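You operate a simulated robot arm through the tools that you are given. There is no shell and no other tool.

Carry out the task below with a simulated robot arm. There is one attempt and no reset: what you move stays moved.

JOB
Turn the can in the tester plus to plus and test it again.
Fine: it tests at a safe 12 V; switch off whenever the clamp moves, and at the end; the can ends clamped; leave the dial.

Only the result counts: the job must be done as asked and must still hold three seconds after the hand-in. Knocking over, shifting, dropping, spilling or breaking anything else fails it.

ROBOT AND FRAMES
A 6-joint arm with a two-finger parallel gripper, fixed in place. Base frame: the origin is at the foot of the arm, x ahead of it, y to its left, z up; the work surface is at about z = 0. Readings come in m, degrees, newtons and seconds.
With the tool pointing down near the work surface it reaches from about 0.12 to 0.5 m from the base axis. Its first joint turns from -72.0 to 72.0 degrees. Payload 0.65 kg.
The TCP is the grasp point between the finger pads, 0.025 m short of the fingertips. In the tool frame z runs along the fingers and y along their closing line. The gripper opens to 0.076 m. The fingers are 0.018 m wide and 0.01 m thick; the gripper's body (0.036 by 0.078 m) begins 0.045 m behind the TCP.
Orientation is that of the tool frame in the base frame, as [roll, pitch, yaw] about the fixed x, y, z axes, in that order (R = Rz(yaw) Ry(pitch) Rx(roll)). With the fingers straight down and closing along the base's y, the tool's x points along the base's -x, its y along +y and its z along -z.

CONTROLS
- The arm moves only by the tool jog_arm. Its argument "targets" is a list of rows, each a list of 7 numbers: the shift along the tool's x, y, z in units of 30 mm (1.0 is 30 mm), then the turn, a rotation vector about the tool's x, y, z in units of 5 degrees (1.0 is 5 degrees), then the gripper command, from -1 (shut) to 1 (fully open), values between in proportion. In form: [[x, y, z, rx, ry, rz, hand], ...]. A call has 1 to 20 rows; each row shifts and turns the commanded pose from where the row before left it, along the tool's axes as they then stand. A call with a number of a shift or a turn outside -1 to 1 is refused whole. A row lasts 0.2 s, in which the tool goes at most 0.05 m and 8.6 degrees; a call with a longer step from one row to the next is refused whole, and so is a gripper value outside its range. Where a pose cannot be reached the arm comes as near as it can. A force on the tool above 90 N (or 10 N above the force at the start of the call, whichever is more), or a blocked arm, ends the call early, and 0.2 s more pass. The fingers move at their own pace (about 0.108 m/s each) and stop on an object; they squeeze with about 41 N. The grip force told is the motor's: it shows also when the fingers shut on nothing. Time passes only in rows, and 0.2 s behind the last, so rows that do not move let the fingers close. The reply holds the time, the measured pose of the TCP, the force on the tool along the base axes, the opening and the grip force, in the units named above and with some noise, with the torque about the TCP (base axes, N m) and any sound that the robot's microphone picked up.
- Cameras (640 x 400 px; columns grow to the right, rows downward): "scene" is fixed at [0.0819, 0.2973, 0.4367]; the picture's right is [-0.55, -0.83, 0.00], its down [-0.26, 0.17, -0.95] and it looks along [0.79, -0.53, -0.31] (base axes); focal length 214 px, centre (320, 200). "wrist" rides on the gripper at [0.058, 0.011, -0.081] in the tool frame; the picture's right is [-0.18, 0.98, 0.00], its down [-0.75, -0.14, -0.64] and it looks along [-0.63, -0.12, 0.77] (tool axes); focal length 243 px, centre (320, 200). There is no depth. A picture from a camera that has moved, and an enlarged one, comes with that camera's place and axes in the base frame and with its lens. The place of the scene camera against the robot may be out by one fixed shift of up to 0.012 m in any direction.
- get_image(camera): a new picture of that camera. No time passes.
- zoom(camera, box): a new picture of the part [left, top, right, bottom] of that camera's present view, enlarged. No time passes.
- sign_off(): hands the job in; it is judged then, once.

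Places have to be worked out from the pictures, the camera data and where the tool is seen. Open the gripper and draw the arm clear of the work before you hand the job in, unless the task says otherwise.

The tools are called after "Request:" by a JSON object that holds its "method" and its "body". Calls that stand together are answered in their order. jog_arm: Moves the arm, as the interface text tells. Its arguments: {"type":"object","properties":{"targets":{"type":"array","items":{"type":"array","items":{"type":"number"}}}},"required":["targets"]} The other tools are called the same way: get_image (camera) takes a picture; zoom (camera, box) takes an enlarged picture of a part of a camera's view; sign_off () hands the job in.

At the start:

```text
time_s: 0.0
position: [0.2385, 0.0371, 0.4004]
tool_rot: [179.9, 0.1, -180.0]
ft_force: [0.2, 0.1, -0.4]
ft_torque: [-0.02, 0.0, -0.01]
opening: 0.0761
grip_force: 0.0
```

scene: 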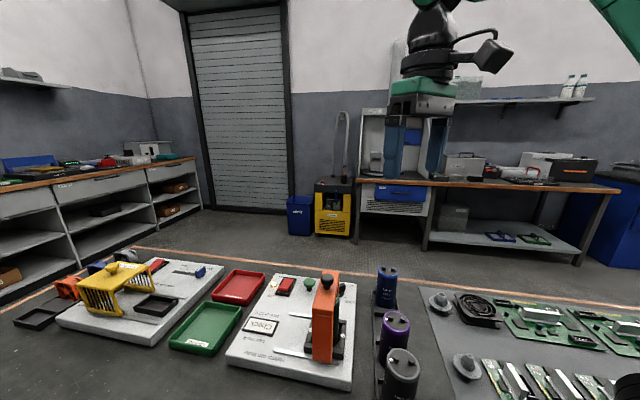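
wrist: 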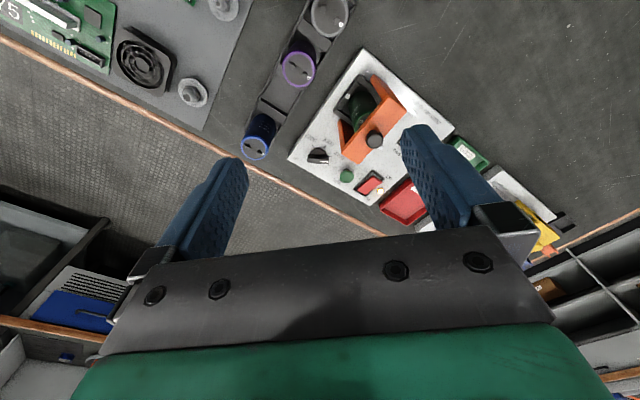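

I'll look closer at the tester and the surroundings before moving anything.

Request:
{"method": "zoom", "body": {"camera": "scene", "box": [220, 255, 380, 395]}}

Request:
{"method": "zoom", "body": {"camera": "wrist", "box": [270, 40, 470, 220]}}

Request:
{"method": "zoom", "body": {"camera": "scene", "box": [0, 240, 260, 400]}}

Request:
{"method": "zoom", "body": {"camera": "scene", "box": [360, 250, 640, 400]}}

```text
2.86 times, centred on (300, 325) of scene
camera zoom: at [0.0819, 0.2973, 0.4367], right [-0.55, -0.83, 0.0], down [-0.26, 0.17, -0.95], along [0.79, -0.53, -0.31], focal length 613 px, centre (377, -157)
```

zoom: 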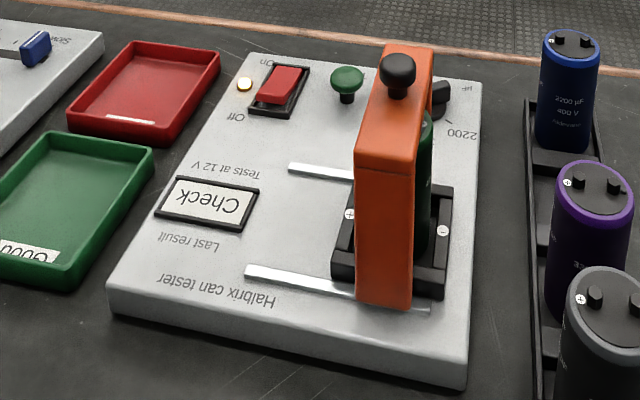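

```text
2.22 times, centred on (370, 130) of wrist
camera zoom: at [0.1793, 0.0475, 0.4808], right [0.18, 0.98, 0.0], down [0.75, -0.14, 0.64], along [0.63, -0.12, -0.77], focal length 539 px, centre (209, 356)
```

zoom: 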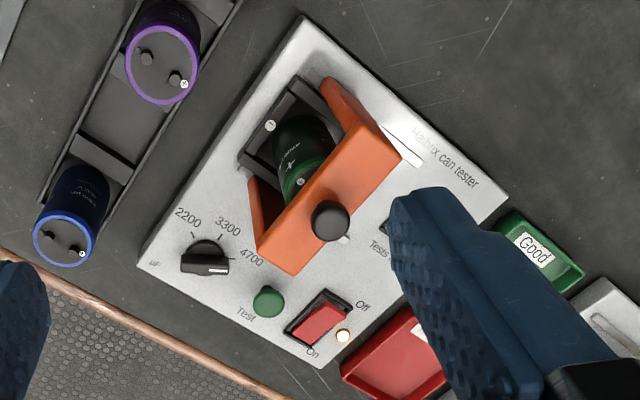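

```text
2.46 times, centred on (130, 320) of scene
camera zoom: at [0.0819, 0.2973, 0.4367], right [-0.55, -0.83, 0.0], down [-0.26, 0.17, -0.95], along [0.79, -0.53, -0.31], focal length 528 px, centre (788, -95)
```

zoom: 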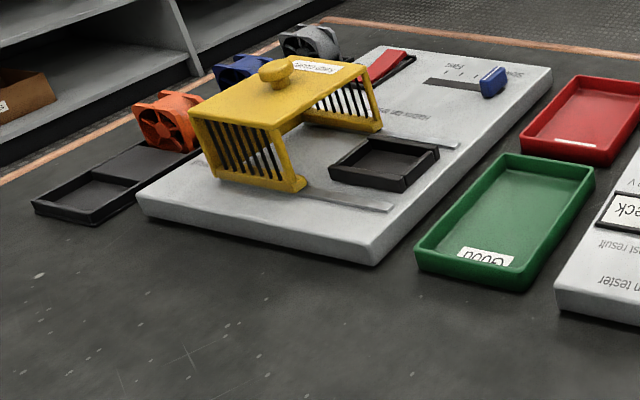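

```text
2.29 times, centred on (500, 325) of scene
camera zoom: at [0.0819, 0.2973, 0.4367], right [-0.55, -0.83, 0.0], down [-0.26, 0.17, -0.95], along [0.79, -0.53, -0.31], focal length 490 px, centre (-91, -86)
```

zoom: 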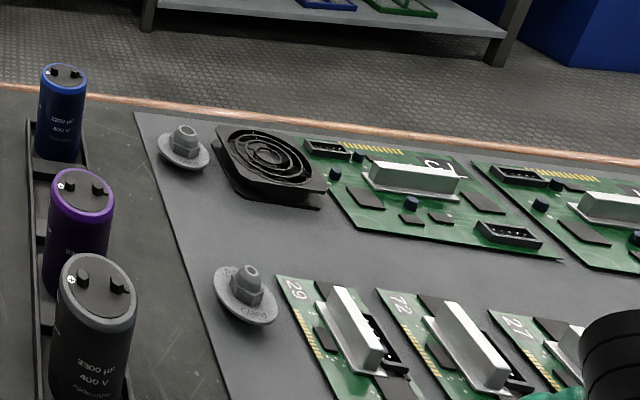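

The tester's rocker looks On (amber lamp lit), the last result is "Check", and the green can sits under the orange clamp. I'll enlarge the details to read the polarity marks.

Request:
{"method": "zoom", "body": {"camera": "wrist", "box": [330, 60, 410, 150]}}

Request:
{"method": "zoom", "body": {"camera": "wrist", "box": [320, 140, 400, 210]}}

Request:
{"method": "zoom", "body": {"camera": "scene", "box": [290, 260, 360, 370]}}

```text
4.44 times, centred on (370, 105) of wrist
camera zoom: at [0.1793, 0.0475, 0.4808], right [0.18, 0.98, 0.0], down [0.75, -0.14, 0.64], along [0.63, -0.12, -0.77], focal length 1078 px, centre (98, 622)
```

zoom: 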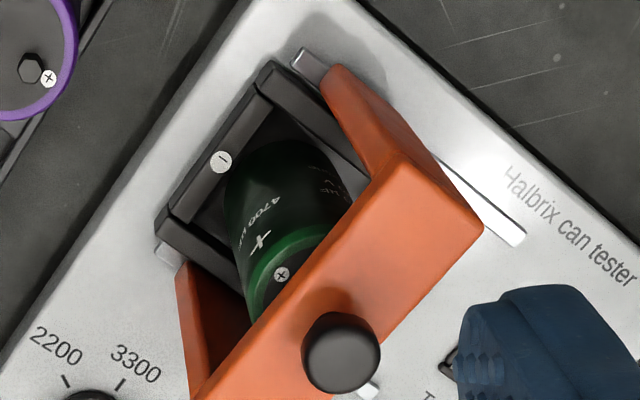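

```text
5.71 times, centred on (360, 175) of wrist
camera zoom: at [0.1793, 0.0475, 0.4808], right [0.18, 0.98, 0.0], down [0.75, -0.14, 0.64], along [0.63, -0.12, -0.77], focal length 1386 px, centre (91, 343)
```

zoom: 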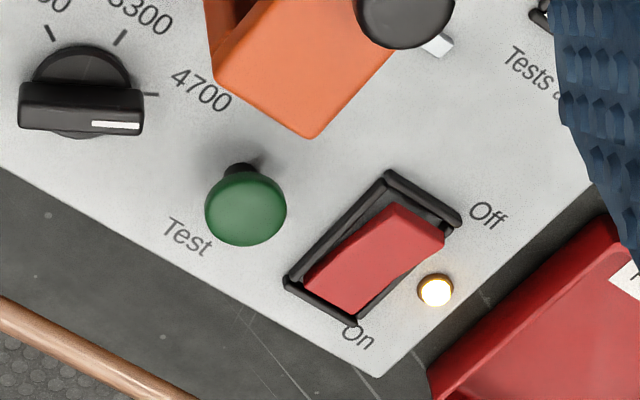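

```text
3.64 times, centred on (325, 315) of scene
camera zoom: at [0.0819, 0.2973, 0.4367], right [-0.55, -0.83, 0.0], down [-0.26, 0.17, -0.95], along [0.79, -0.53, -0.31], focal length 780 px, centre (302, -218)
```

zoom: 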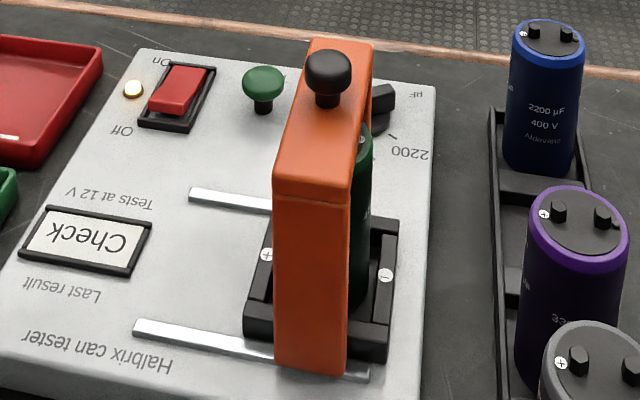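

The cradle's "−" is on the far side from the display, and the can's "+" faces it, so the can is reversed. The dial already points at 4700, matching the can. I'll move the wrist camera closer for accurate positions.

Request:
{"method": "jog_arm", "body": {"targets": [[-0.5, 0.1, 0.8, 0, 0, 0, 1], [-0.5, 0.1, 0.8, 0, 0, 0, 1], [-0.5, 0.1, 0.8, 0, 0, 0, 1], [-0.5, 0.1, 0.8, 0, 0, 0, 1], [0, 0, 0, 0, 0, 0, 1]]}}

Request:
{"method": "get_image", "body": {"camera": "wrist"}}

Request:
{"method": "get_image", "body": {"camera": "scene"}}

```text
time_s: 1.2
position: [0.2965, 0.0523, 0.3043]
tool_rot: [180.0, 0.1, -180.0]
ft_force: [0.1, -0.9, -0.6]
ft_torque: [0.01, 0.03, 0.03]
opening: 0.0758
grip_force: 0.1
```

```text
taken
camera wrist: at [0.2379, 0.0617, 0.3833], right [0.18, 0.98, 0.0], down [0.75, -0.14, 0.64], along [0.63, -0.12, -0.77], focal length 243 px, centre (320, 200)
```

wrist: 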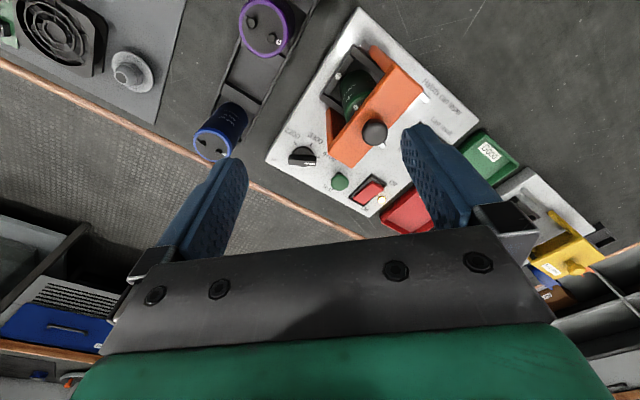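

```text
taken
```

scene: 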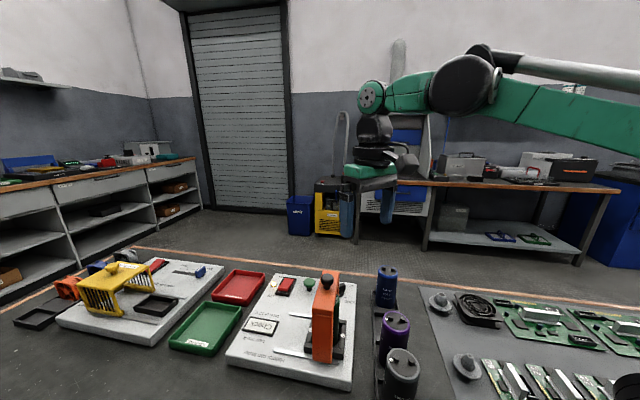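

I'll enlarge parts of this new view to fix the positions of rocker, button, knob and can.

Request:
{"method": "zoom", "body": {"camera": "wrist", "box": [270, 120, 430, 220]}}

Request:
{"method": "zoom", "body": {"camera": "wrist", "box": [290, 0, 480, 120]}}

```text
4.00 times, centred on (350, 170) of wrist
camera zoom: at [0.2379, 0.0617, 0.3833], right [0.18, 0.98, 0.0], down [0.75, -0.14, 0.64], along [0.63, -0.12, -0.77], focal length 970 px, centre (200, 320)
```

zoom: 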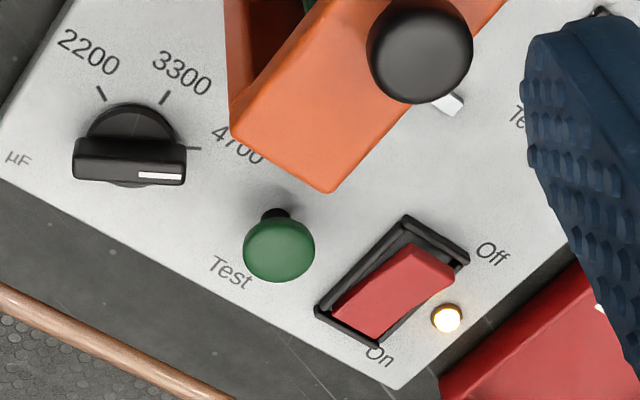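

```text
3.33 times, centred on (385, 60) of wrist
camera zoom: at [0.2379, 0.0617, 0.3833], right [0.18, 0.98, 0.0], down [0.75, -0.14, 0.64], along [0.63, -0.12, -0.77], focal length 809 px, centre (103, 667)
```

zoom: 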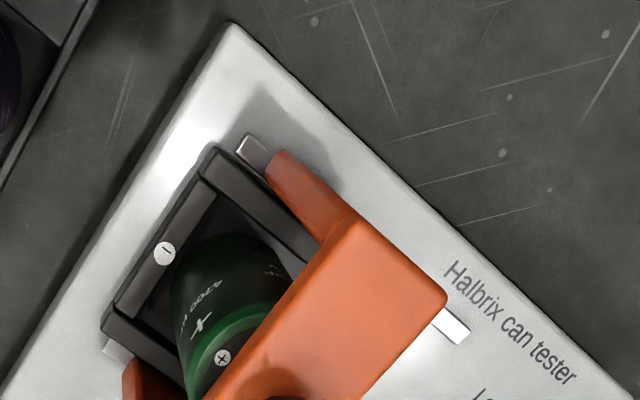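

I'll look at the gripper in the scene view to calibrate that camera against the known tool position.

Request:
{"method": "zoom", "body": {"camera": "scene", "box": [320, 140, 440, 250]}}

Request:
{"method": "zoom", "body": {"camera": "scene", "box": [300, 260, 350, 300]}}

```text
3.64 times, centred on (380, 195) of scene
camera zoom: at [0.0819, 0.2973, 0.4367], right [-0.55, -0.83, 0.0], down [-0.26, 0.17, -0.95], along [0.79, -0.53, -0.31], focal length 780 px, centre (102, 218)
```

zoom: 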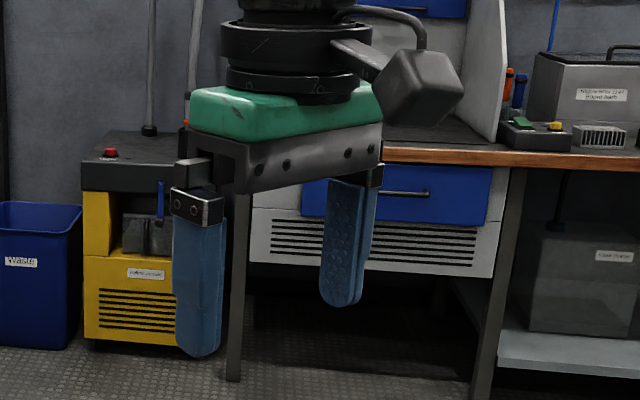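

```text
10.00 times, centred on (325, 280) of scene
camera zoom: at [0.0819, 0.2973, 0.4367], right [-0.55, -0.83, 0.0], down [-0.26, 0.17, -0.95], along [0.79, -0.53, -0.31], focal length 2145 px, centre (270, -600)
```

zoom: 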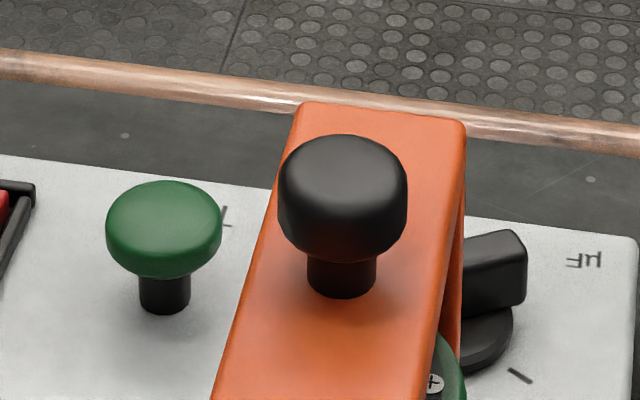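

Calibrated geometry: knob cap ≈ (0.344, 0.095, 0.170), Test button ≈ (0.484, 0.051, 0.048), rocker centre ≈ (0.523, 0.097) with its Off end near (0.510, 0.108). I'll shut the fingers and yaw the tool 90° so the camera swings to the side before reaching out to the rocker.

Request:
{"method": "jog_arm", "body": {"targets": [[0, 0, 0, 0, 0, 1, -1], [0, 0, 0, 0, 0, 1, -1], [0, 0, 0, 0, 0, 1, -1], [0, 0, 0, 0, 0, 1, -1], [0, 0, 0, 0, 0, 1, -1], [0, 0, 0, 0, 0, 1, -1], [0, 0, 0, 0, 0, 1, -1], [0, 0, 0, 0, 0, 1, -1], [0, 0, 0, 0, 0, 1, -1], [0, 0, 0, 0, 0, 1, -1], [0, 0, 0, 0, 0, 1, -1], [0, 0, 0, 0, 0, 1, -1], [0, 0, 0, 0, 0, 1, -1], [0, 0, 0, 0, 0, 1, -1], [0, 0, 0, 0, 0, 1, -1], [0, 0, 0, 0, 0, 1, -1], [0, 0, 0, 0, 0, 1, -1], [0, 0, 0, 0, 0, 1, -1], [0, 0, 0, 0, 0, 0, -1]]}}

Request:
{"method": "get_image", "body": {"camera": "wrist"}}

Request:
{"method": "get_image", "body": {"camera": "scene"}}

```text
time_s: 5.2
position: [0.2978, 0.0502, 0.3045]
tool_rot: [179.9, -0.1, 89.9]
ft_force: [-0.4, 0.3, 0.2]
ft_torque: [-0.02, -0.01, 0.0]
opening: 0.0001
grip_force: 23.9
```

```text
taken
camera wrist: at [0.3086, 0.1068, 0.3848], right [0.98, -0.19, 0.0], down [-0.14, -0.75, 0.64], along [-0.12, -0.63, -0.77], focal length 243 px, centre (320, 200)
```

wrist: 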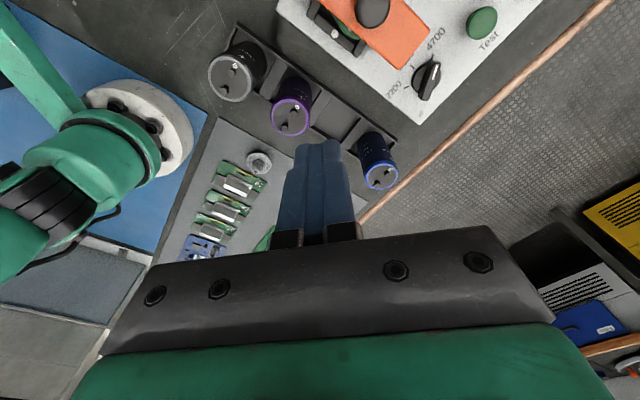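

```text
taken
```

scene: 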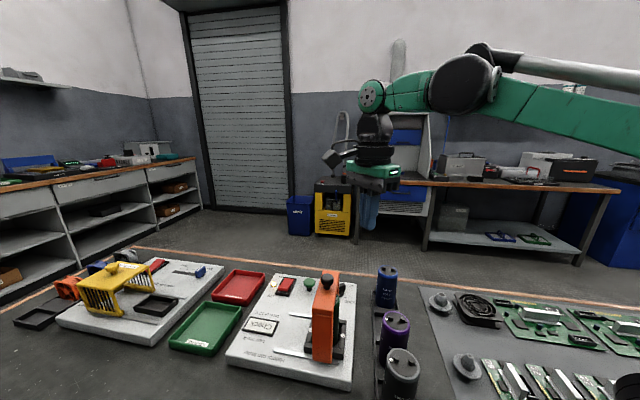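

The yaw worked as expected. I'll zoom the scene on the closed fingertips to refine the scene camera's offset.

Request:
{"method": "zoom", "body": {"camera": "scene", "box": [340, 170, 410, 240]}}

Request:
{"method": "zoom", "body": {"camera": "scene", "box": [260, 265, 310, 300]}}

```text
5.71 times, centred on (375, 205) of scene
camera zoom: at [0.0819, 0.2973, 0.4367], right [-0.55, -0.83, 0.0], down [-0.26, 0.17, -0.95], along [0.79, -0.53, -0.31], focal length 1226 px, centre (6, 171)
```

zoom: 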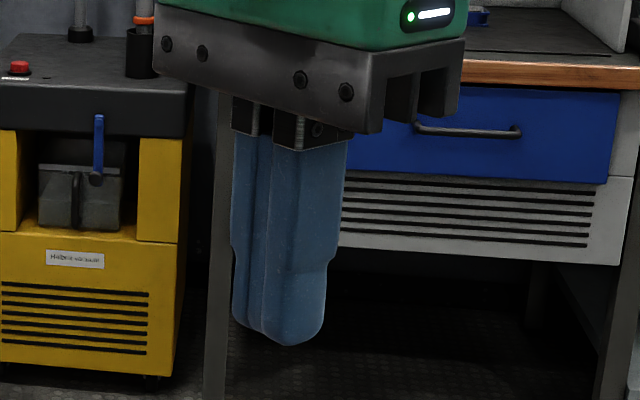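

```text
11.43 times, centred on (285, 282) of scene
camera zoom: at [0.0819, 0.2973, 0.4367], right [-0.55, -0.83, 0.0], down [-0.26, 0.17, -0.95], along [0.79, -0.53, -0.31], focal length 2451 px, centre (720, -743)
```

zoom: 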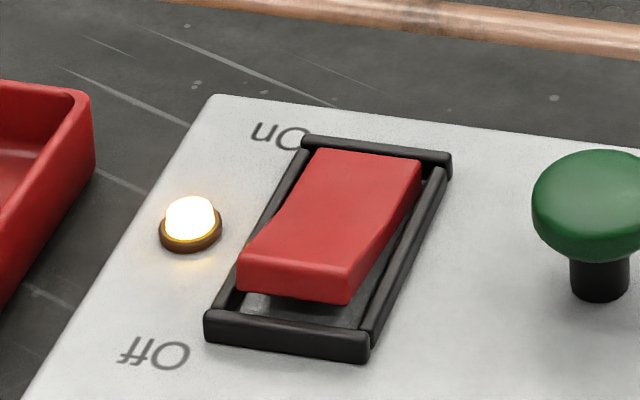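

The Off end of the rocker is clearly raised (On pressed). I'll move out over the area behind the rocker at a safe height.

Request:
{"method": "jog_arm", "body": {"targets": [[0.3, 0.95, 0.55, 0, 0, 0, -1], [0.3, 0.95, 0.55, 0, 0, 0, -1], [0.3, 0.95, 0.55, 0, 0, 0, -1], [0.3, 0.95, 0.55, 0, 0, 0, -1], [0.3, 0.95, 0.55, 0, 0, 0, -1], [0.3, 0.95, 0.55, 0, 0, 0, -1], [0.1, 0, 0, -1, 0, 0, -1], [0.1, 0, 0, -1, 0, 0, -1], [0, 0, 0, -1, 0, 0, -1], [0, 0, 0, -1, 0, 0, -1], [0, 0, 0, 0, 0, 0, -1]]}}

Request:
{"method": "get_image", "body": {"camera": "wrist"}}

Request:
{"method": "get_image", "body": {"camera": "scene"}}

```text
time_s: 7.6
position: [0.4738, 0.1121, 0.2209]
tool_rot: [159.9, 0.0, 90.0]
ft_force: [0.4, 0.1, -0.4]
ft_torque: [0.0, 0.03, 0.0]
opening: 0.0
grip_force: 23.5
out of reach, approached as far as the arm can: row 6, 9, 10
```

```text
taken
camera wrist: at [0.4557, 0.1689, 0.2991], right [0.92, -0.18, 0.34], down [-0.35, -0.75, 0.55], along [0.15, -0.63, -0.76], focal length 243 px, centre (320, 200)
```

wrist: 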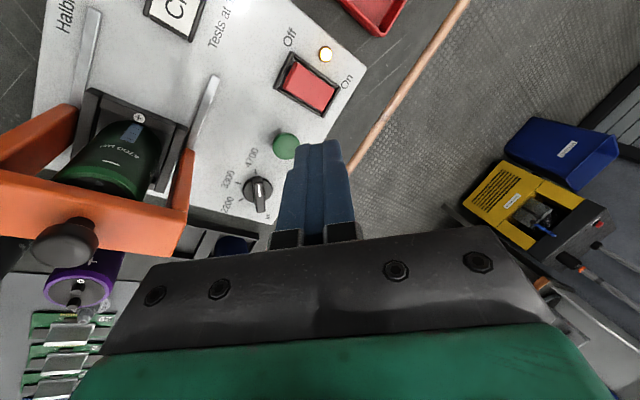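

```text
taken
```

scene: 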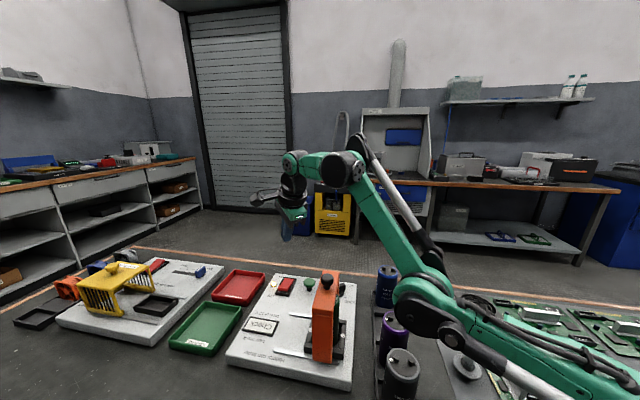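

The arm is near full stretch at this height, but lower down the reach is better. This view shows rocker, button and can well, so I'll zoom for refined positions.

Request:
{"method": "zoom", "body": {"camera": "wrist", "box": [230, 30, 370, 200]}}

Request:
{"method": "zoom", "body": {"camera": "wrist", "box": [0, 80, 230, 280]}}

```text
2.35 times, centred on (300, 115) of wrist
camera zoom: at [0.4557, 0.1689, 0.2991], right [0.92, -0.18, 0.34], down [-0.35, -0.75, 0.55], along [0.15, -0.63, -0.76], focal length 571 px, centre (367, 400)
```

zoom: 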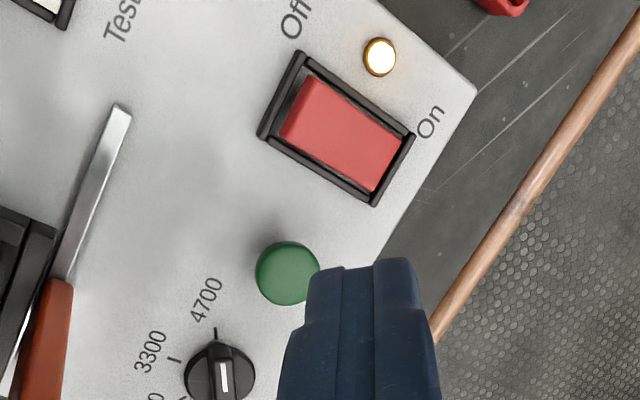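

```text
2.00 times, centred on (115, 180) of wrist
camera zoom: at [0.4557, 0.1689, 0.2991], right [0.92, -0.18, 0.34], down [-0.35, -0.75, 0.55], along [0.15, -0.63, -0.76], focal length 485 px, centre (730, 240)
```

zoom: 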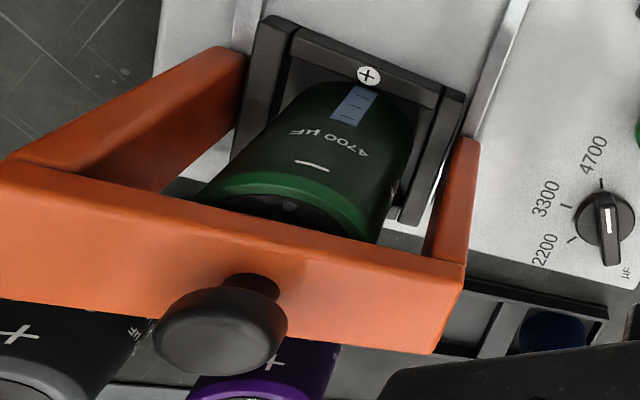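

Three views agree: rocker Off edge ≈ (0.507, 0.118), On edge ≈ (0.544, 0.081), Test ≈ (0.483, 0.051). I'll descend toward the Off end, stopping above it.

Request:
{"method": "jog_arm", "body": {"targets": [[0, -0.05, 0.87, 0, 0, 0, -1], [0, -0.05, 0.87, 0, 0, 0, -1], [0, -0.05, 0.87, 0, 0, 0, -1], [0, -0.05, 0.87, 0, 0, 0, -1], [0, 0, 0, 0, 0, 0, -1]]}}

Request:
{"method": "get_image", "body": {"camera": "wrist"}}

Request:
{"method": "get_image", "body": {"camera": "scene"}}

```text
time_s: 8.8
position: [0.5296, 0.117, 0.1383]
tool_rot: [160.0, -0.1, 89.9]
ft_force: [0.3, -0.7, -0.3]
ft_torque: [0.0, -0.02, 0.01]
opening: 0.0
grip_force: 23.9
out of reach, approached as far as the arm can: row 1, 2, 3, 4
```

```text
taken
camera wrist: at [0.512, 0.1739, 0.2177], right [0.92, -0.18, 0.34], down [-0.35, -0.75, 0.56], along [0.15, -0.63, -0.76], focal length 243 px, centre (320, 200)
```

wrist: 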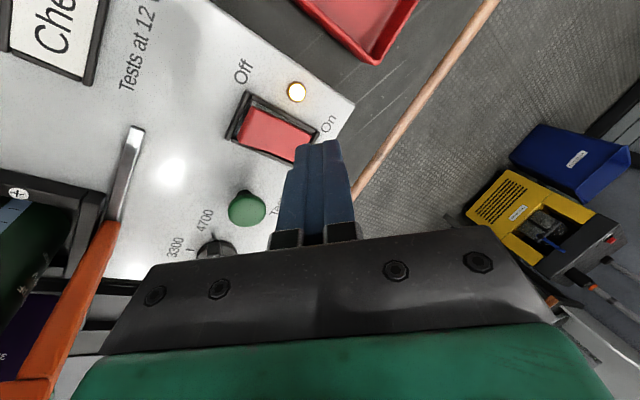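

```text
taken
```

scene: 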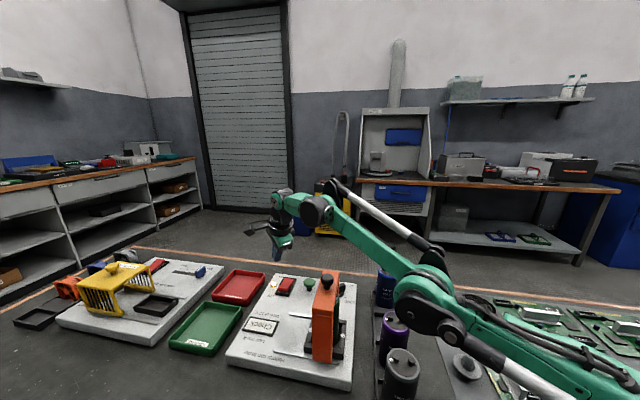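

The tool ended further out (0.530, 0.117, 0.138) than I intended, near the arm's reach limit. I'll wait a few rows without motion to see whether it settles.

Request:
{"method": "jog_arm", "body": {"targets": [[0, 0, 0, 0, 0, 0, -1], [0, 0, 0, 0, 0, 0, -1]]}}

```text
time_s: 9.4
position: [0.5297, 0.1184, 0.1386]
tool_rot: [160.1, -0.1, 90.0]
ft_force: [-0.3, 0.1, -0.2]
ft_torque: [0.01, 0.01, 0.03]
opening: 0.0
grip_force: 23.7
```

I'll zoom on the arm in the scene to understand its posture and its clearance to the clamp.

Request:
{"method": "zoom", "body": {"camera": "scene", "box": [230, 160, 640, 400]}}

Request:
{"method": "zoom", "body": {"camera": "scene", "box": [230, 170, 370, 310]}}

```text
1.56 times, centred on (435, 280) of scene
camera zoom: at [0.0819, 0.2973, 0.4367], right [-0.55, -0.83, 0.0], down [-0.26, 0.17, -0.95], along [0.79, -0.53, -0.31], focal length 335 px, centre (140, 75)
```

zoom: 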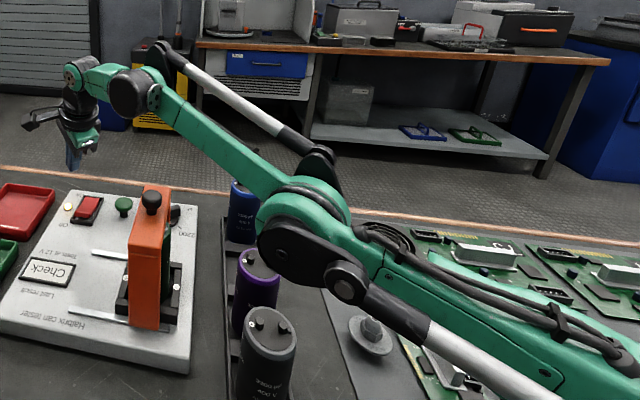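

```text
2.86 times, centred on (300, 240) of scene
camera zoom: at [0.0819, 0.2973, 0.4367], right [-0.55, -0.83, 0.0], down [-0.26, 0.17, -0.95], along [0.79, -0.53, -0.31], focal length 613 px, centre (377, 86)
```

zoom: 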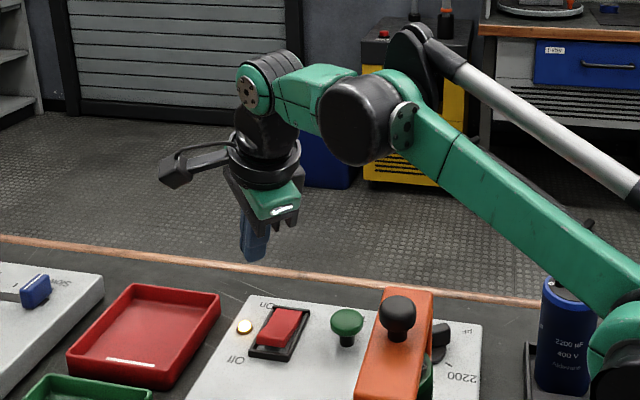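

The arm is stretched straight, which explains the sliding outward. I'll pull the tool back inward in small steps to re-bend the elbow, and see which way it goes.

Request:
{"method": "jog_arm", "body": {"targets": [[0, -0.5, -0.2, 0, 0, 0, -1], [0, -0.5, -0.2, 0, 0, 0, -1]]}}

Request:
{"method": "get_image", "body": {"camera": "scene"}}

```text
time_s: 10.0
position: [0.5216, 0.1241, 0.1501]
tool_rot: [160.1, 0.0, 90.0]
ft_force: [0.5, -1.0, 0.7]
ft_torque: [-0.02, 0.02, 0.03]
opening: 0.0001
grip_force: 23.6
out of reach, approached as far as the arm can: row 1, 2
```

```text
taken
```

scene: 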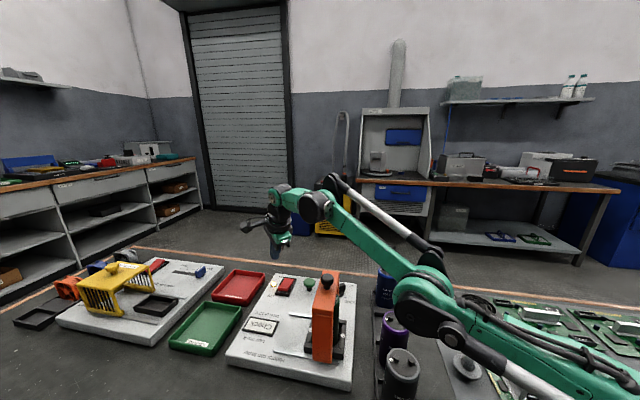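

It only swung about the shoulder with the elbow straight. I'll command motion directly toward the shoulder so the elbow must bend.

Request:
{"method": "jog_arm", "body": {"targets": [[-0.17, -0.9, 0.13, 0, 0, 0, -1], [-0.17, -0.9, 0.13, 0, 0, 0, -1]]}}

Request:
{"method": "get_image", "body": {"camera": "scene"}}

```text
time_s: 10.6
position: [0.5223, 0.1256, 0.1499]
tool_rot: [160.1, -0.1, 90.0]
ft_force: [0.4, 0.8, -0.1]
ft_torque: [0.03, -0.02, -0.01]
opening: 0.0002
grip_force: 23.8
out of reach, approached as far as the arm can: row 1, 2
```

```text
taken
```

scene: 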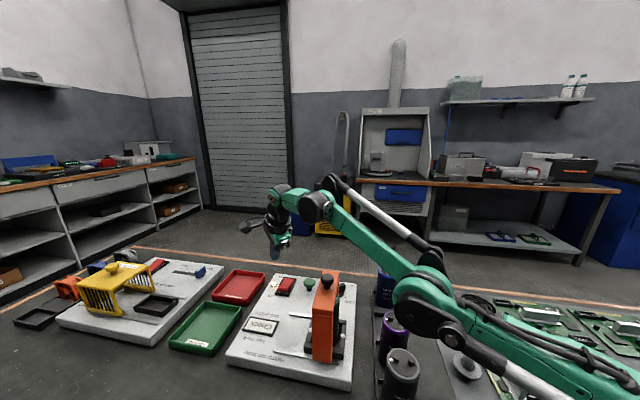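

The arm is locked in a singular straight line; pure translation can't unbend it. Un-tilting the tool while pulling in and up should bend the elbow upward, so I'll try a few such rows.

Request:
{"method": "jog_arm", "body": {"targets": [[-0.2, -0.8, -0.3, 0.8, 0, 0, -1], [-0.2, -0.8, -0.3, 0.8, 0, 0, -1], [-0.2, -0.8, -0.4, 0.8, 0, 0, -1]]}}

Request:
{"method": "get_image", "body": {"camera": "scene"}}

```text
time_s: 11.4
position: [0.4724, 0.1131, 0.1745]
tool_rot: [172.1, 0.0, 90.0]
ft_force: [0.2, -0.4, 1.6]
ft_torque: [-0.05, 0.03, -0.01]
opening: 0.0001
grip_force: 23.8
out of reach, approached as far as the arm can: row 1, 2, 3
```

```text
taken
```

scene: 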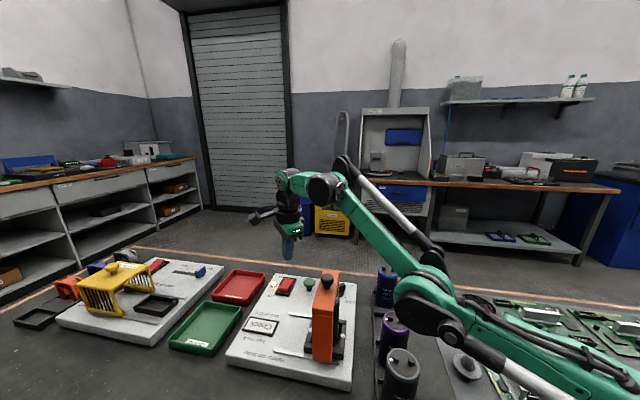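

It follows partly; the elbow is beginning to unbend. I'll continue un-tilting and pulling inward, staying above the clamp.

Request:
{"method": "jog_arm", "body": {"targets": [[-0.2, -0.9, -0.2, 1, 0, 0, -1], [-0.2, -0.9, -0.2, 1, 0, 0, -1], [0, 0, 0, 0, 0, 0, -1]]}}

```text
time_s: 12.2
position: [0.43, 0.1038, 0.1936]
tool_rot: [-177.9, -0.1, 90.0]
ft_force: [-0.2, 0.2, -0.2]
ft_torque: [-0.02, -0.04, 0.0]
opening: 0.0001
grip_force: 23.6
out of reach, approached as far as the arm can: row 1, 2
```

Tool is nearly vertical now at (0.430, 0.104, 0.194). I'll pull inward without rotation to see whether the elbow bends.

Request:
{"method": "jog_arm", "body": {"targets": [[-0.2, -1, 0, 0, 0, 0, -1], [-0.2, -1, 0, 0, 0, 0, -1], [0, 0, 0, 0, 0, 0, -1]]}}

Request:
{"method": "get_image", "body": {"camera": "scene"}}

```text
time_s: 13.0
position: [0.3911, 0.0966, 0.2277]
tool_rot: [-178.0, -0.1, 90.0]
ft_force: [-0.8, -0.6, 0.9]
ft_torque: [0.0, 0.02, 0.02]
opening: 0.0002
grip_force: 23.2
out of reach, approached as far as the arm can: row 1, 2
```

```text
taken
```

scene: 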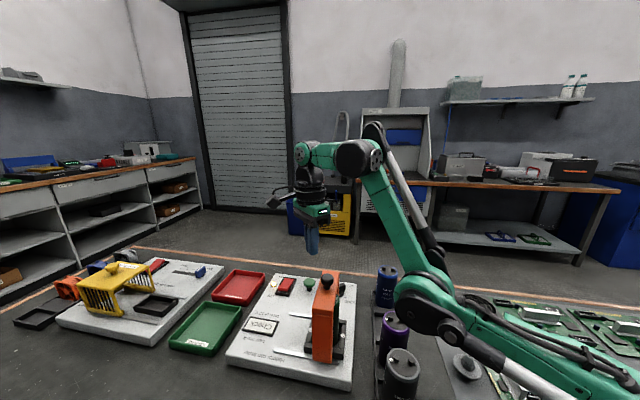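

The elbow joint stays fixed in all pictures, so the shoulder got pinned at its forward limit from approaching too high and far. I'll go back to the good posture near (0.30, 0.06, 0.30) and then approach the rocker low instead.

Request:
{"method": "jog_arm", "body": {"targets": [[-0.3, -0.75, -0.58, -0.1, 0, 0, -1], [-0.3, -0.75, -0.58, -0.1, 0, 0, -1], [-0.3, -0.75, -0.58, -0.1, 0, 0, -1], [-0.3, -0.75, -0.58, -0.1, 0, 0, -1], [0, 0, 0, 0, 0, 0, -1]]}}

Request:
{"method": "get_image", "body": {"camera": "scene"}}

```text
time_s: 14.2
position: [0.357, 0.0756, 0.3188]
tool_rot: [180.0, -0.1, 90.0]
ft_force: [0.2, -0.1, 0.4]
ft_torque: [0.04, 0.01, 0.0]
opening: 0.0
grip_force: 24.1
out of reach, approached as far as the arm can: row 1, 2, 3, 4
```

```text
taken
```

scene: 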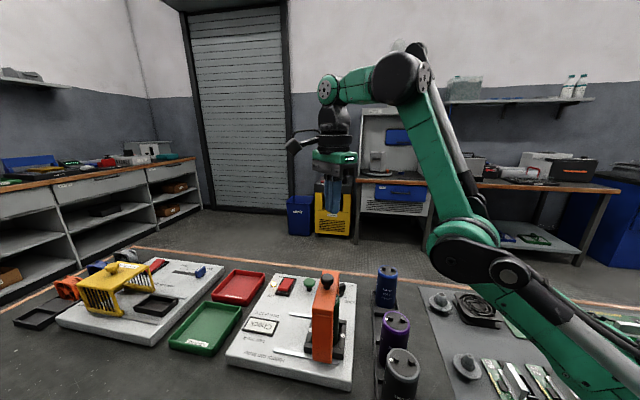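

The arm is now in an elbow-low posture; the original was elbow-high. I'll stretch it straight upward, then pitch the tool inward while pulling back, which should flip the elbow up again, well clear of everything.

Request:
{"method": "jog_arm", "body": {"targets": [[0, 0.3, -1, 0, 0, 0, -1], [0, 0.3, -1, 0, 0, 0, -1], [-0.2, -0.97, 0.71, 1, 0, 0, -1], [-0.2, -0.9, 0.79, 1, 0, 0, -1], [-0.2, -0.83, 0.87, 1, 0, 0, -1], [-0.2, -0.75, 0.94, 1, 0, 0, -1], [0, 0, 0, 0, 0, 0, -1]]}}

Request:
{"method": "get_image", "body": {"camera": "scene"}}

```text
time_s: 15.8
position: [0.3231, 0.0601, 0.2864]
tool_rot: [-159.9, -0.1, 89.9]
ft_force: [-0.3, 0.2, -0.5]
ft_torque: [0.04, 0.02, -0.01]
opening: 0.0002
grip_force: 24.2
out of reach, approached as far as the arm can: row 1, 2, 3, 4, 5, 6
```

```text
taken
```

scene: 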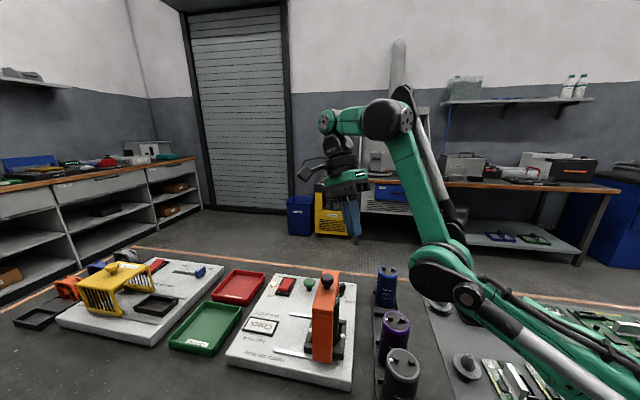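

The elbow's low-side bend seems to be at its stop, so pulling in is blocked. I'll push radially outward to straighten, then pitch the tool inward about the wrist joint with no pull, to tip the elbow onto the high side.

Request:
{"method": "jog_arm", "body": {"targets": [[0.12, 0.37, -0.93, 0, 0, 0, -1], [0.12, 0.37, -0.93, 0, 0, 0, -1], [0.12, 0.37, -0.93, 0, 0, 0, -1], [0, -0.495, 0.32, 1, 0, 0, -1], [0, -0.495, 0.32, 1, 0, 0, -1], [0, 0, 0, 0, 0, 0, -1]]}}

Request:
{"method": "get_image", "body": {"camera": "scene"}}

```text
time_s: 17.2
position: [0.3061, 0.0731, 0.3035]
tool_rot: [-154.2, -0.7, 89.7]
ft_force: [0.1, -0.2, 0.1]
ft_torque: [-0.04, -0.01, -0.02]
opening: 0.0001
grip_force: 23.7
out of reach, approached as far as the arm can: row 2, 3, 5
```

```text
taken
```

scene: 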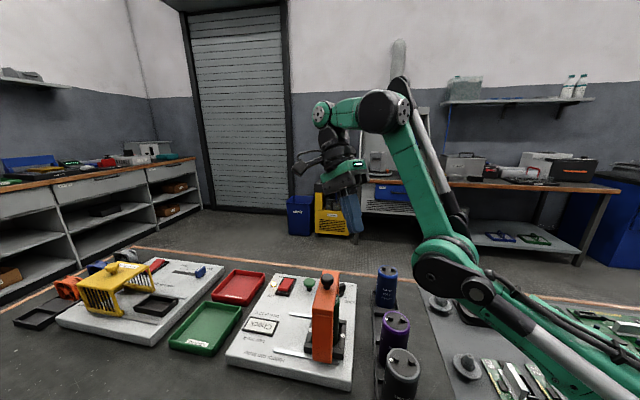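

The tilt hit a wrist stop. I'll rotate back to vertical about the wrist joint first, then check the pose.

Request:
{"method": "jog_arm", "body": {"targets": [[0, 0.495, -0.32, -1, 0, 0, -1], [0, 0.495, -0.32, -1, 0, 0, -1], [0, 0.495, -0.32, -1, 0, 0, -1], [0, 0.495, -0.32, -1, 0, 0, -1], [0, 0.495, -0.32, -1, 0, 0, -1], [0, 0, 0, 0, 0, 0, -1]]}}

Request:
{"method": "get_image", "body": {"camera": "scene"}}

```text
time_s: 18.6
position: [0.3763, 0.0729, 0.3174]
tool_rot: [-179.2, -0.7, 89.7]
ft_force: [-0.5, -0.2, -0.4]
ft_torque: [-0.05, -0.01, 0.01]
opening: 0.0001
grip_force: 23.9
out of reach, approached as far as the arm can: row 3, 4, 5
```

```text
taken
```

scene: 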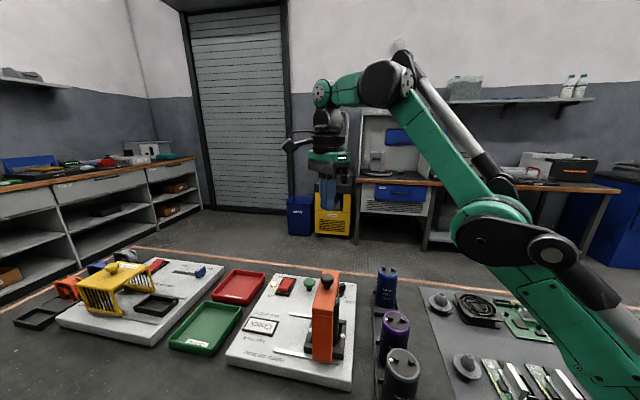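

I now understand the arm: a parallel-link design, with upper-arm and forearm elevation limits (forearm at most ~62°, upper arm at least ~10°). Swinging up along the reach boundary to the start region forces the elbow-high side, so I'll retrace to near the start pose.

Request:
{"method": "jog_arm", "body": {"targets": [[-0.13, -0.8, -0.65, 0, 0, 0, -1], [-0.13, -0.8, -0.65, 0, 0, 0, -1], [-0.13, -0.8, -0.65, 0, 0, 0, -1], [-0.11, -0.69, -0.33, 0, 0, 0, -1], [-0.11, -0.69, -0.33, 0, 0, 0, -1], [-0.11, -0.69, -0.33, 0, 0, 0, -1], [-0.11, -0.66, -0.2, 0, 0, 0, -1], [-0.11, -0.66, -0.2, 0, 0, 0, -1], [0, 0, 0, 0, 0, 0, -1]]}}

Request:
{"method": "get_image", "body": {"camera": "scene"}}

```text
time_s: 20.6
position: [0.2049, 0.0424, 0.4144]
tool_rot: [-179.3, -0.7, 89.7]
ft_force: [-0.1, -0.5, -0.4]
ft_torque: [0.01, -0.02, 0.04]
opening: 0.0
grip_force: 23.2
out of reach, approached as far as the arm can: row 7, 8
```

```text
taken
```

scene: 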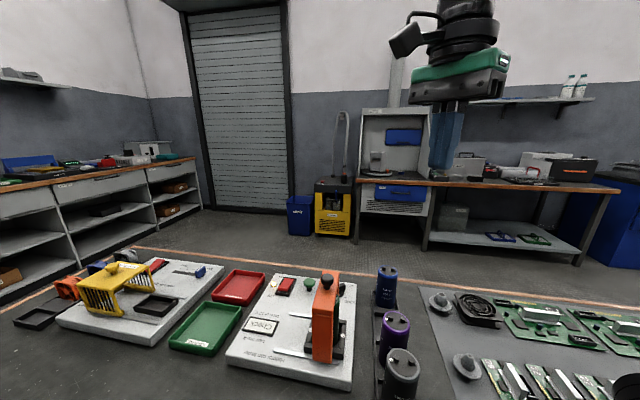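

Back near the start posture. I'll go down to (0.297, 0.05, 0.30) and straighten the small orientation errors, then check the elbow is on the high side.

Request:
{"method": "jog_arm", "body": {"targets": [[0.05, 0.61, 0.735, -0.14, -0.14, -0.06, -1], [0.05, 0.61, 0.735, 0, 0, 0, -1], [0.05, 0.61, 0.735, 0, 0, 0, -1], [0.05, 0.61, 0.735, 0, 0, 0, -1], [0.05, 0.61, 0.735, 0, 0, 0, -1], [0, 0, 0, 0, 0, 0, -1]]}}

Request:
{"method": "get_image", "body": {"camera": "scene"}}

```text
time_s: 22.0
position: [0.2919, 0.0514, 0.3006]
tool_rot: [-179.9, 0.1, 90.0]
ft_force: [0.1, 0.6, 0.0]
ft_torque: [-0.02, -0.02, 0.0]
opening: 0.0
grip_force: 23.6
```

```text
taken
```

scene: 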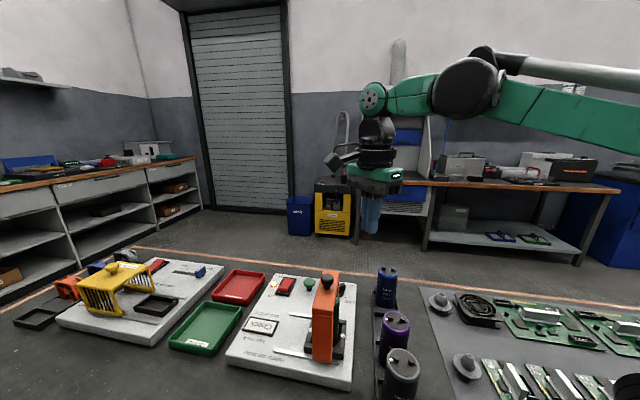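

Elbow is high again. I'll now approach the rocker along a lower path that stays within reach, passing above the knob, with a gradual 10° outward tilt.

Request:
{"method": "jog_arm", "body": {"targets": [[0.263, 0.817, 0.5, 0, 0, 0, -1], [0.263, 0.817, 0.5, 0, 0, 0, -1], [0.263, 0.817, 0.5, 0, 0, 0, -1], [0.263, 0.817, 0.5, 0, 0, 0, -1], [0.093, 0.44, 0.78, -0.667, 0, 0, -1], [0.093, 0.4, 0.8, -0.667, 0, 0, -1], [0.093, 0.35, 0.82, -0.667, 0, 0, -1], [0, 0, 0, 0, 0, 0, -1]]}}

Request:
{"method": "get_image", "body": {"camera": "scene"}}

Request:
{"method": "get_image", "body": {"camera": "wrist"}}

```text
time_s: 23.8
position: [0.433, 0.0903, 0.1689]
tool_rot: [170.0, 0.0, 90.1]
ft_force: [-0.2, 0.2, -0.4]
ft_torque: [0.01, 0.02, -0.03]
opening: 0.0
grip_force: 23.6
```

```text
taken
```

scene: 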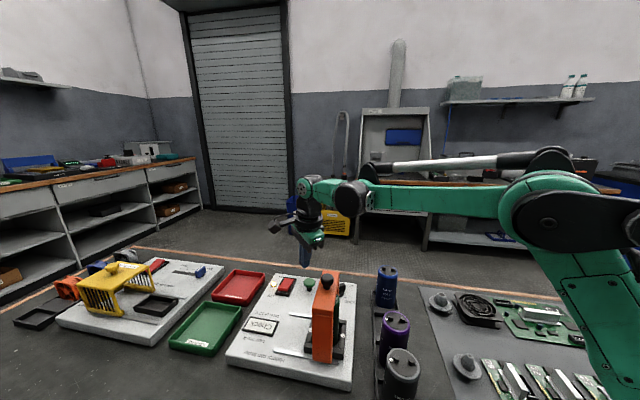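

```text
taken
camera wrist: at [0.4303, 0.1479, 0.2495], right [0.97, -0.18, 0.17], down [-0.25, -0.75, 0.61], along [0.02, -0.63, -0.77], focal length 243 px, centre (320, 200)
```

wrist: 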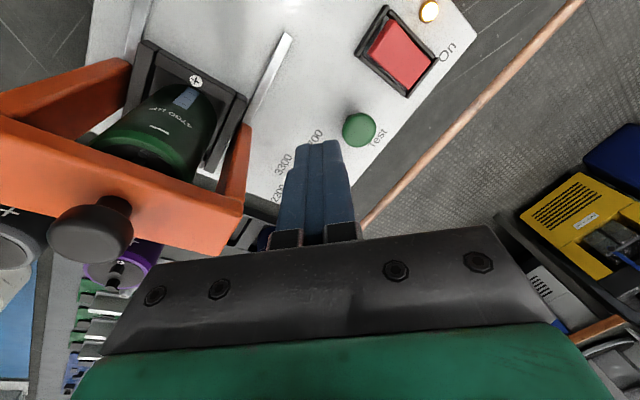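

That worked cleanly. Now I continue out to above the rocker's Off end at about (0.512, 0.110, 0.105), increasing the tilt to 20°.

Request:
{"method": "jog_arm", "body": {"targets": [[0.16, 0.56, 0.63, -0.5, 0, 0, -1], [0.16, 0.53, 0.66, -0.5, 0, 0, -1], [0.16, 0.5, 0.68, -0.5, 0, 0, -1], [0.16, 0.47, 0.7, -0.5, 0, 0, -1], [0, 0, 0, 0, 0, 0, -1]]}}

Request:
{"method": "get_image", "body": {"camera": "scene"}}

Request:
{"method": "get_image", "body": {"camera": "wrist"}}

```text
time_s: 25.0
position: [0.512, 0.1091, 0.1054]
tool_rot: [160.1, -0.1, 89.9]
ft_force: [0.1, 0.6, -0.4]
ft_torque: [0.0, 0.0, -0.03]
opening: 0.0
grip_force: 23.3
```

```text
taken
```

scene: 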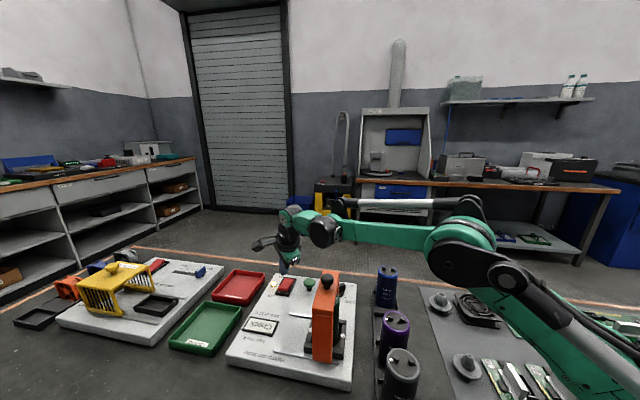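

```text
taken
camera wrist: at [0.4944, 0.1652, 0.1841], right [0.92, -0.18, 0.33], down [-0.35, -0.75, 0.56], along [0.15, -0.63, -0.76], focal length 243 px, centre (320, 200)
```

wrist: 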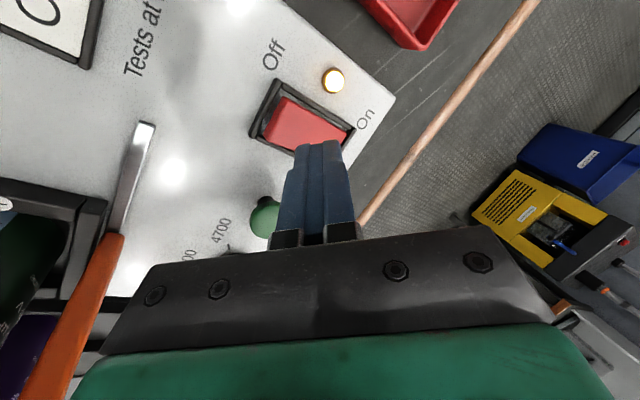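

I'm at (0.512, 0.109, 0.105). I'll zoom on the rocker to verify its location against the fingertips before pressing.

Request:
{"method": "zoom", "body": {"camera": "wrist", "box": [240, 60, 380, 200]}}

Request:
{"method": "zoom", "body": {"camera": "scene", "box": [250, 225, 350, 305]}}

```text
2.86 times, centred on (310, 130) of wrist
camera zoom: at [0.4944, 0.1652, 0.1841], right [0.92, -0.18, 0.33], down [-0.35, -0.75, 0.56], along [0.15, -0.63, -0.76], focal length 693 px, centre (349, 400)
```

zoom: 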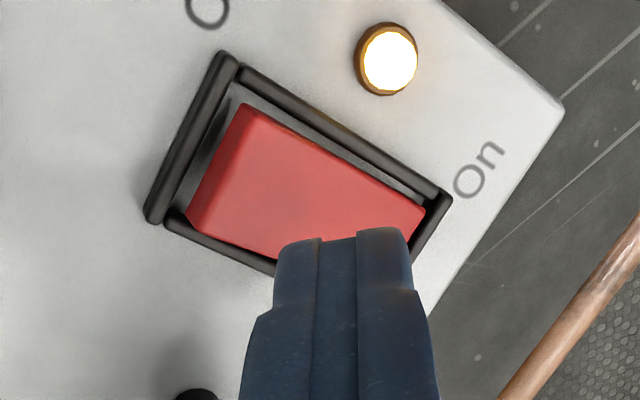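

```text
5.00 times, centred on (300, 265) of scene
camera zoom: at [0.0819, 0.2973, 0.4367], right [-0.55, -0.83, 0.0], down [-0.26, 0.17, -0.95], along [0.79, -0.53, -0.31], focal length 1072 px, centre (420, -125)
```

zoom: 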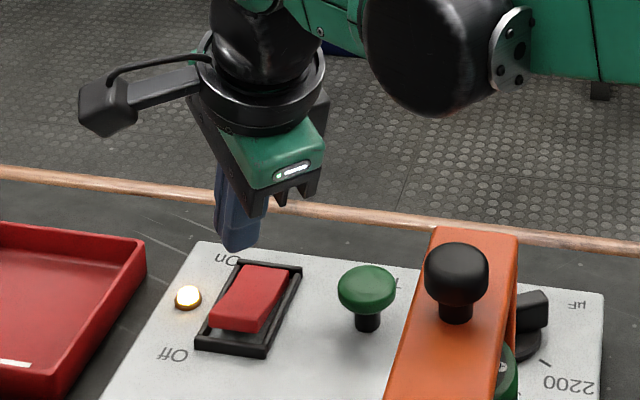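

The Off edge checks out at ≈ (0.5075, 0.118). I'll lower vertically in small steps onto the Off half and watch the force.

Request:
{"method": "jog_arm", "body": {"targets": [[0.02, -0.09, 0.25, 0, 0, 0, -1], [0, -0.09, 0.25, 0, 0, 0, -1], [0, -0.09, 0.25, 0, 0, 0, -1], [0, -0.057, 0.157, 0, 0, 0, -1]]}}

Request:
{"method": "zoom", "body": {"camera": "scene", "box": [250, 235, 330, 305]}}

Request:
{"method": "zoom", "body": {"camera": "wrist", "box": [200, 40, 400, 200]}}

```text
time_s: 26.0
position: [0.5109, 0.1094, 0.0788]
tool_rot: [160.1, 0.0, 90.0]
ft_force: [1.0, -0.1, -0.8]
ft_torque: [-0.03, -0.02, 0.02]
opening: 0.0
grip_force: 23.4
```

```text
5.71 times, centred on (290, 270) of scene
camera zoom: at [0.0819, 0.2973, 0.4367], right [-0.55, -0.83, 0.0], down [-0.26, 0.17, -0.95], along [0.79, -0.53, -0.31], focal length 1226 px, centre (491, -200)
```

zoom: 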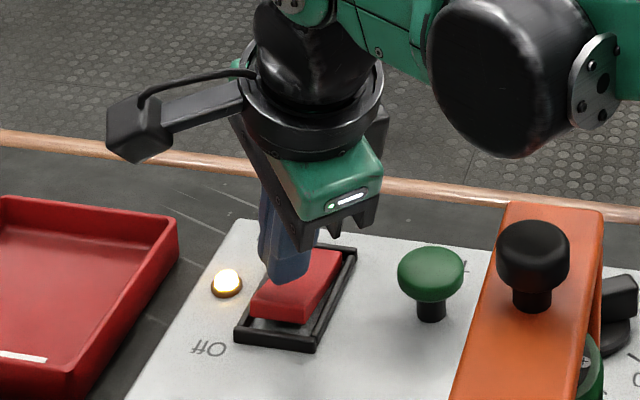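

```text
2.50 times, centred on (300, 120) of wrist
camera zoom: at [0.4932, 0.1664, 0.1571], right [0.92, -0.18, 0.33], down [-0.35, -0.75, 0.56], along [0.15, -0.63, -0.76], focal length 606 px, centre (370, 400)
```

zoom: 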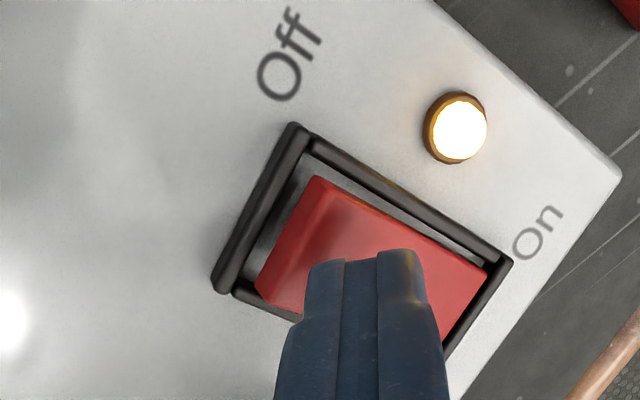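

Fingertip edge is poised above the Off half. I'll press down in small increments.

Request:
{"method": "jog_arm", "body": {"targets": [[0, -0.034, 0.094, 0, 0, 0, -1], [0, -0.034, 0.094, 0, 0, 0, -1], [0, -0.034, 0.094, 0, 0, 0, -1]]}}

Request:
{"method": "zoom", "body": {"camera": "scene", "box": [250, 235, 330, 305]}}

```text
time_s: 26.8
position: [0.5102, 0.1096, 0.0693]
tool_rot: [160.0, 0.0, 90.0]
ft_force: [-1.6, -0.2, 1.3]
ft_torque: [0.01, 0.05, 0.03]
opening: 0.0001
grip_force: 23.4
```

```text
5.71 times, centred on (290, 270) of scene
camera zoom: at [0.0819, 0.2973, 0.4367], right [-0.55, -0.83, 0.0], down [-0.26, 0.17, -0.95], along [0.79, -0.53, -0.31], focal length 1226 px, centre (491, -200)
```

zoom: 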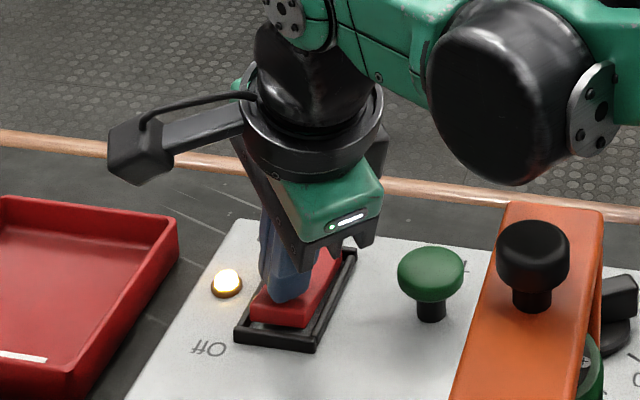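

Light contact seems to begin (force ~1.5 N). I'll press further in 3 mm steps.

Request:
{"method": "jog_arm", "body": {"targets": [[0, -0.034, 0.094, 0, 0, 0, -1], [0, -0.034, 0.094, 0, 0, 0, -1]]}}

Request:
{"method": "zoom", "body": {"camera": "scene", "box": [250, 235, 330, 305]}}

```text
time_s: 27.4
position: [0.51, 0.1092, 0.0636]
tool_rot: [160.1, 0.0, 90.0]
ft_force: [-5.3, 3.0, 18.9]
ft_torque: [-0.06, 0.15, -0.05]
opening: 0.0002
grip_force: 23.7
heard: click
```

```text
5.71 times, centred on (290, 270) of scene
camera zoom: at [0.0818, 0.2973, 0.4367], right [-0.55, -0.83, 0.0], down [-0.26, 0.17, -0.95], along [0.79, -0.53, -0.31], focal length 1226 px, centre (491, -200)
```

zoom: 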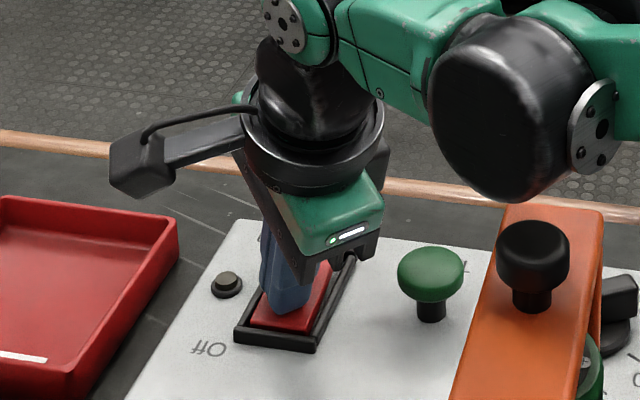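

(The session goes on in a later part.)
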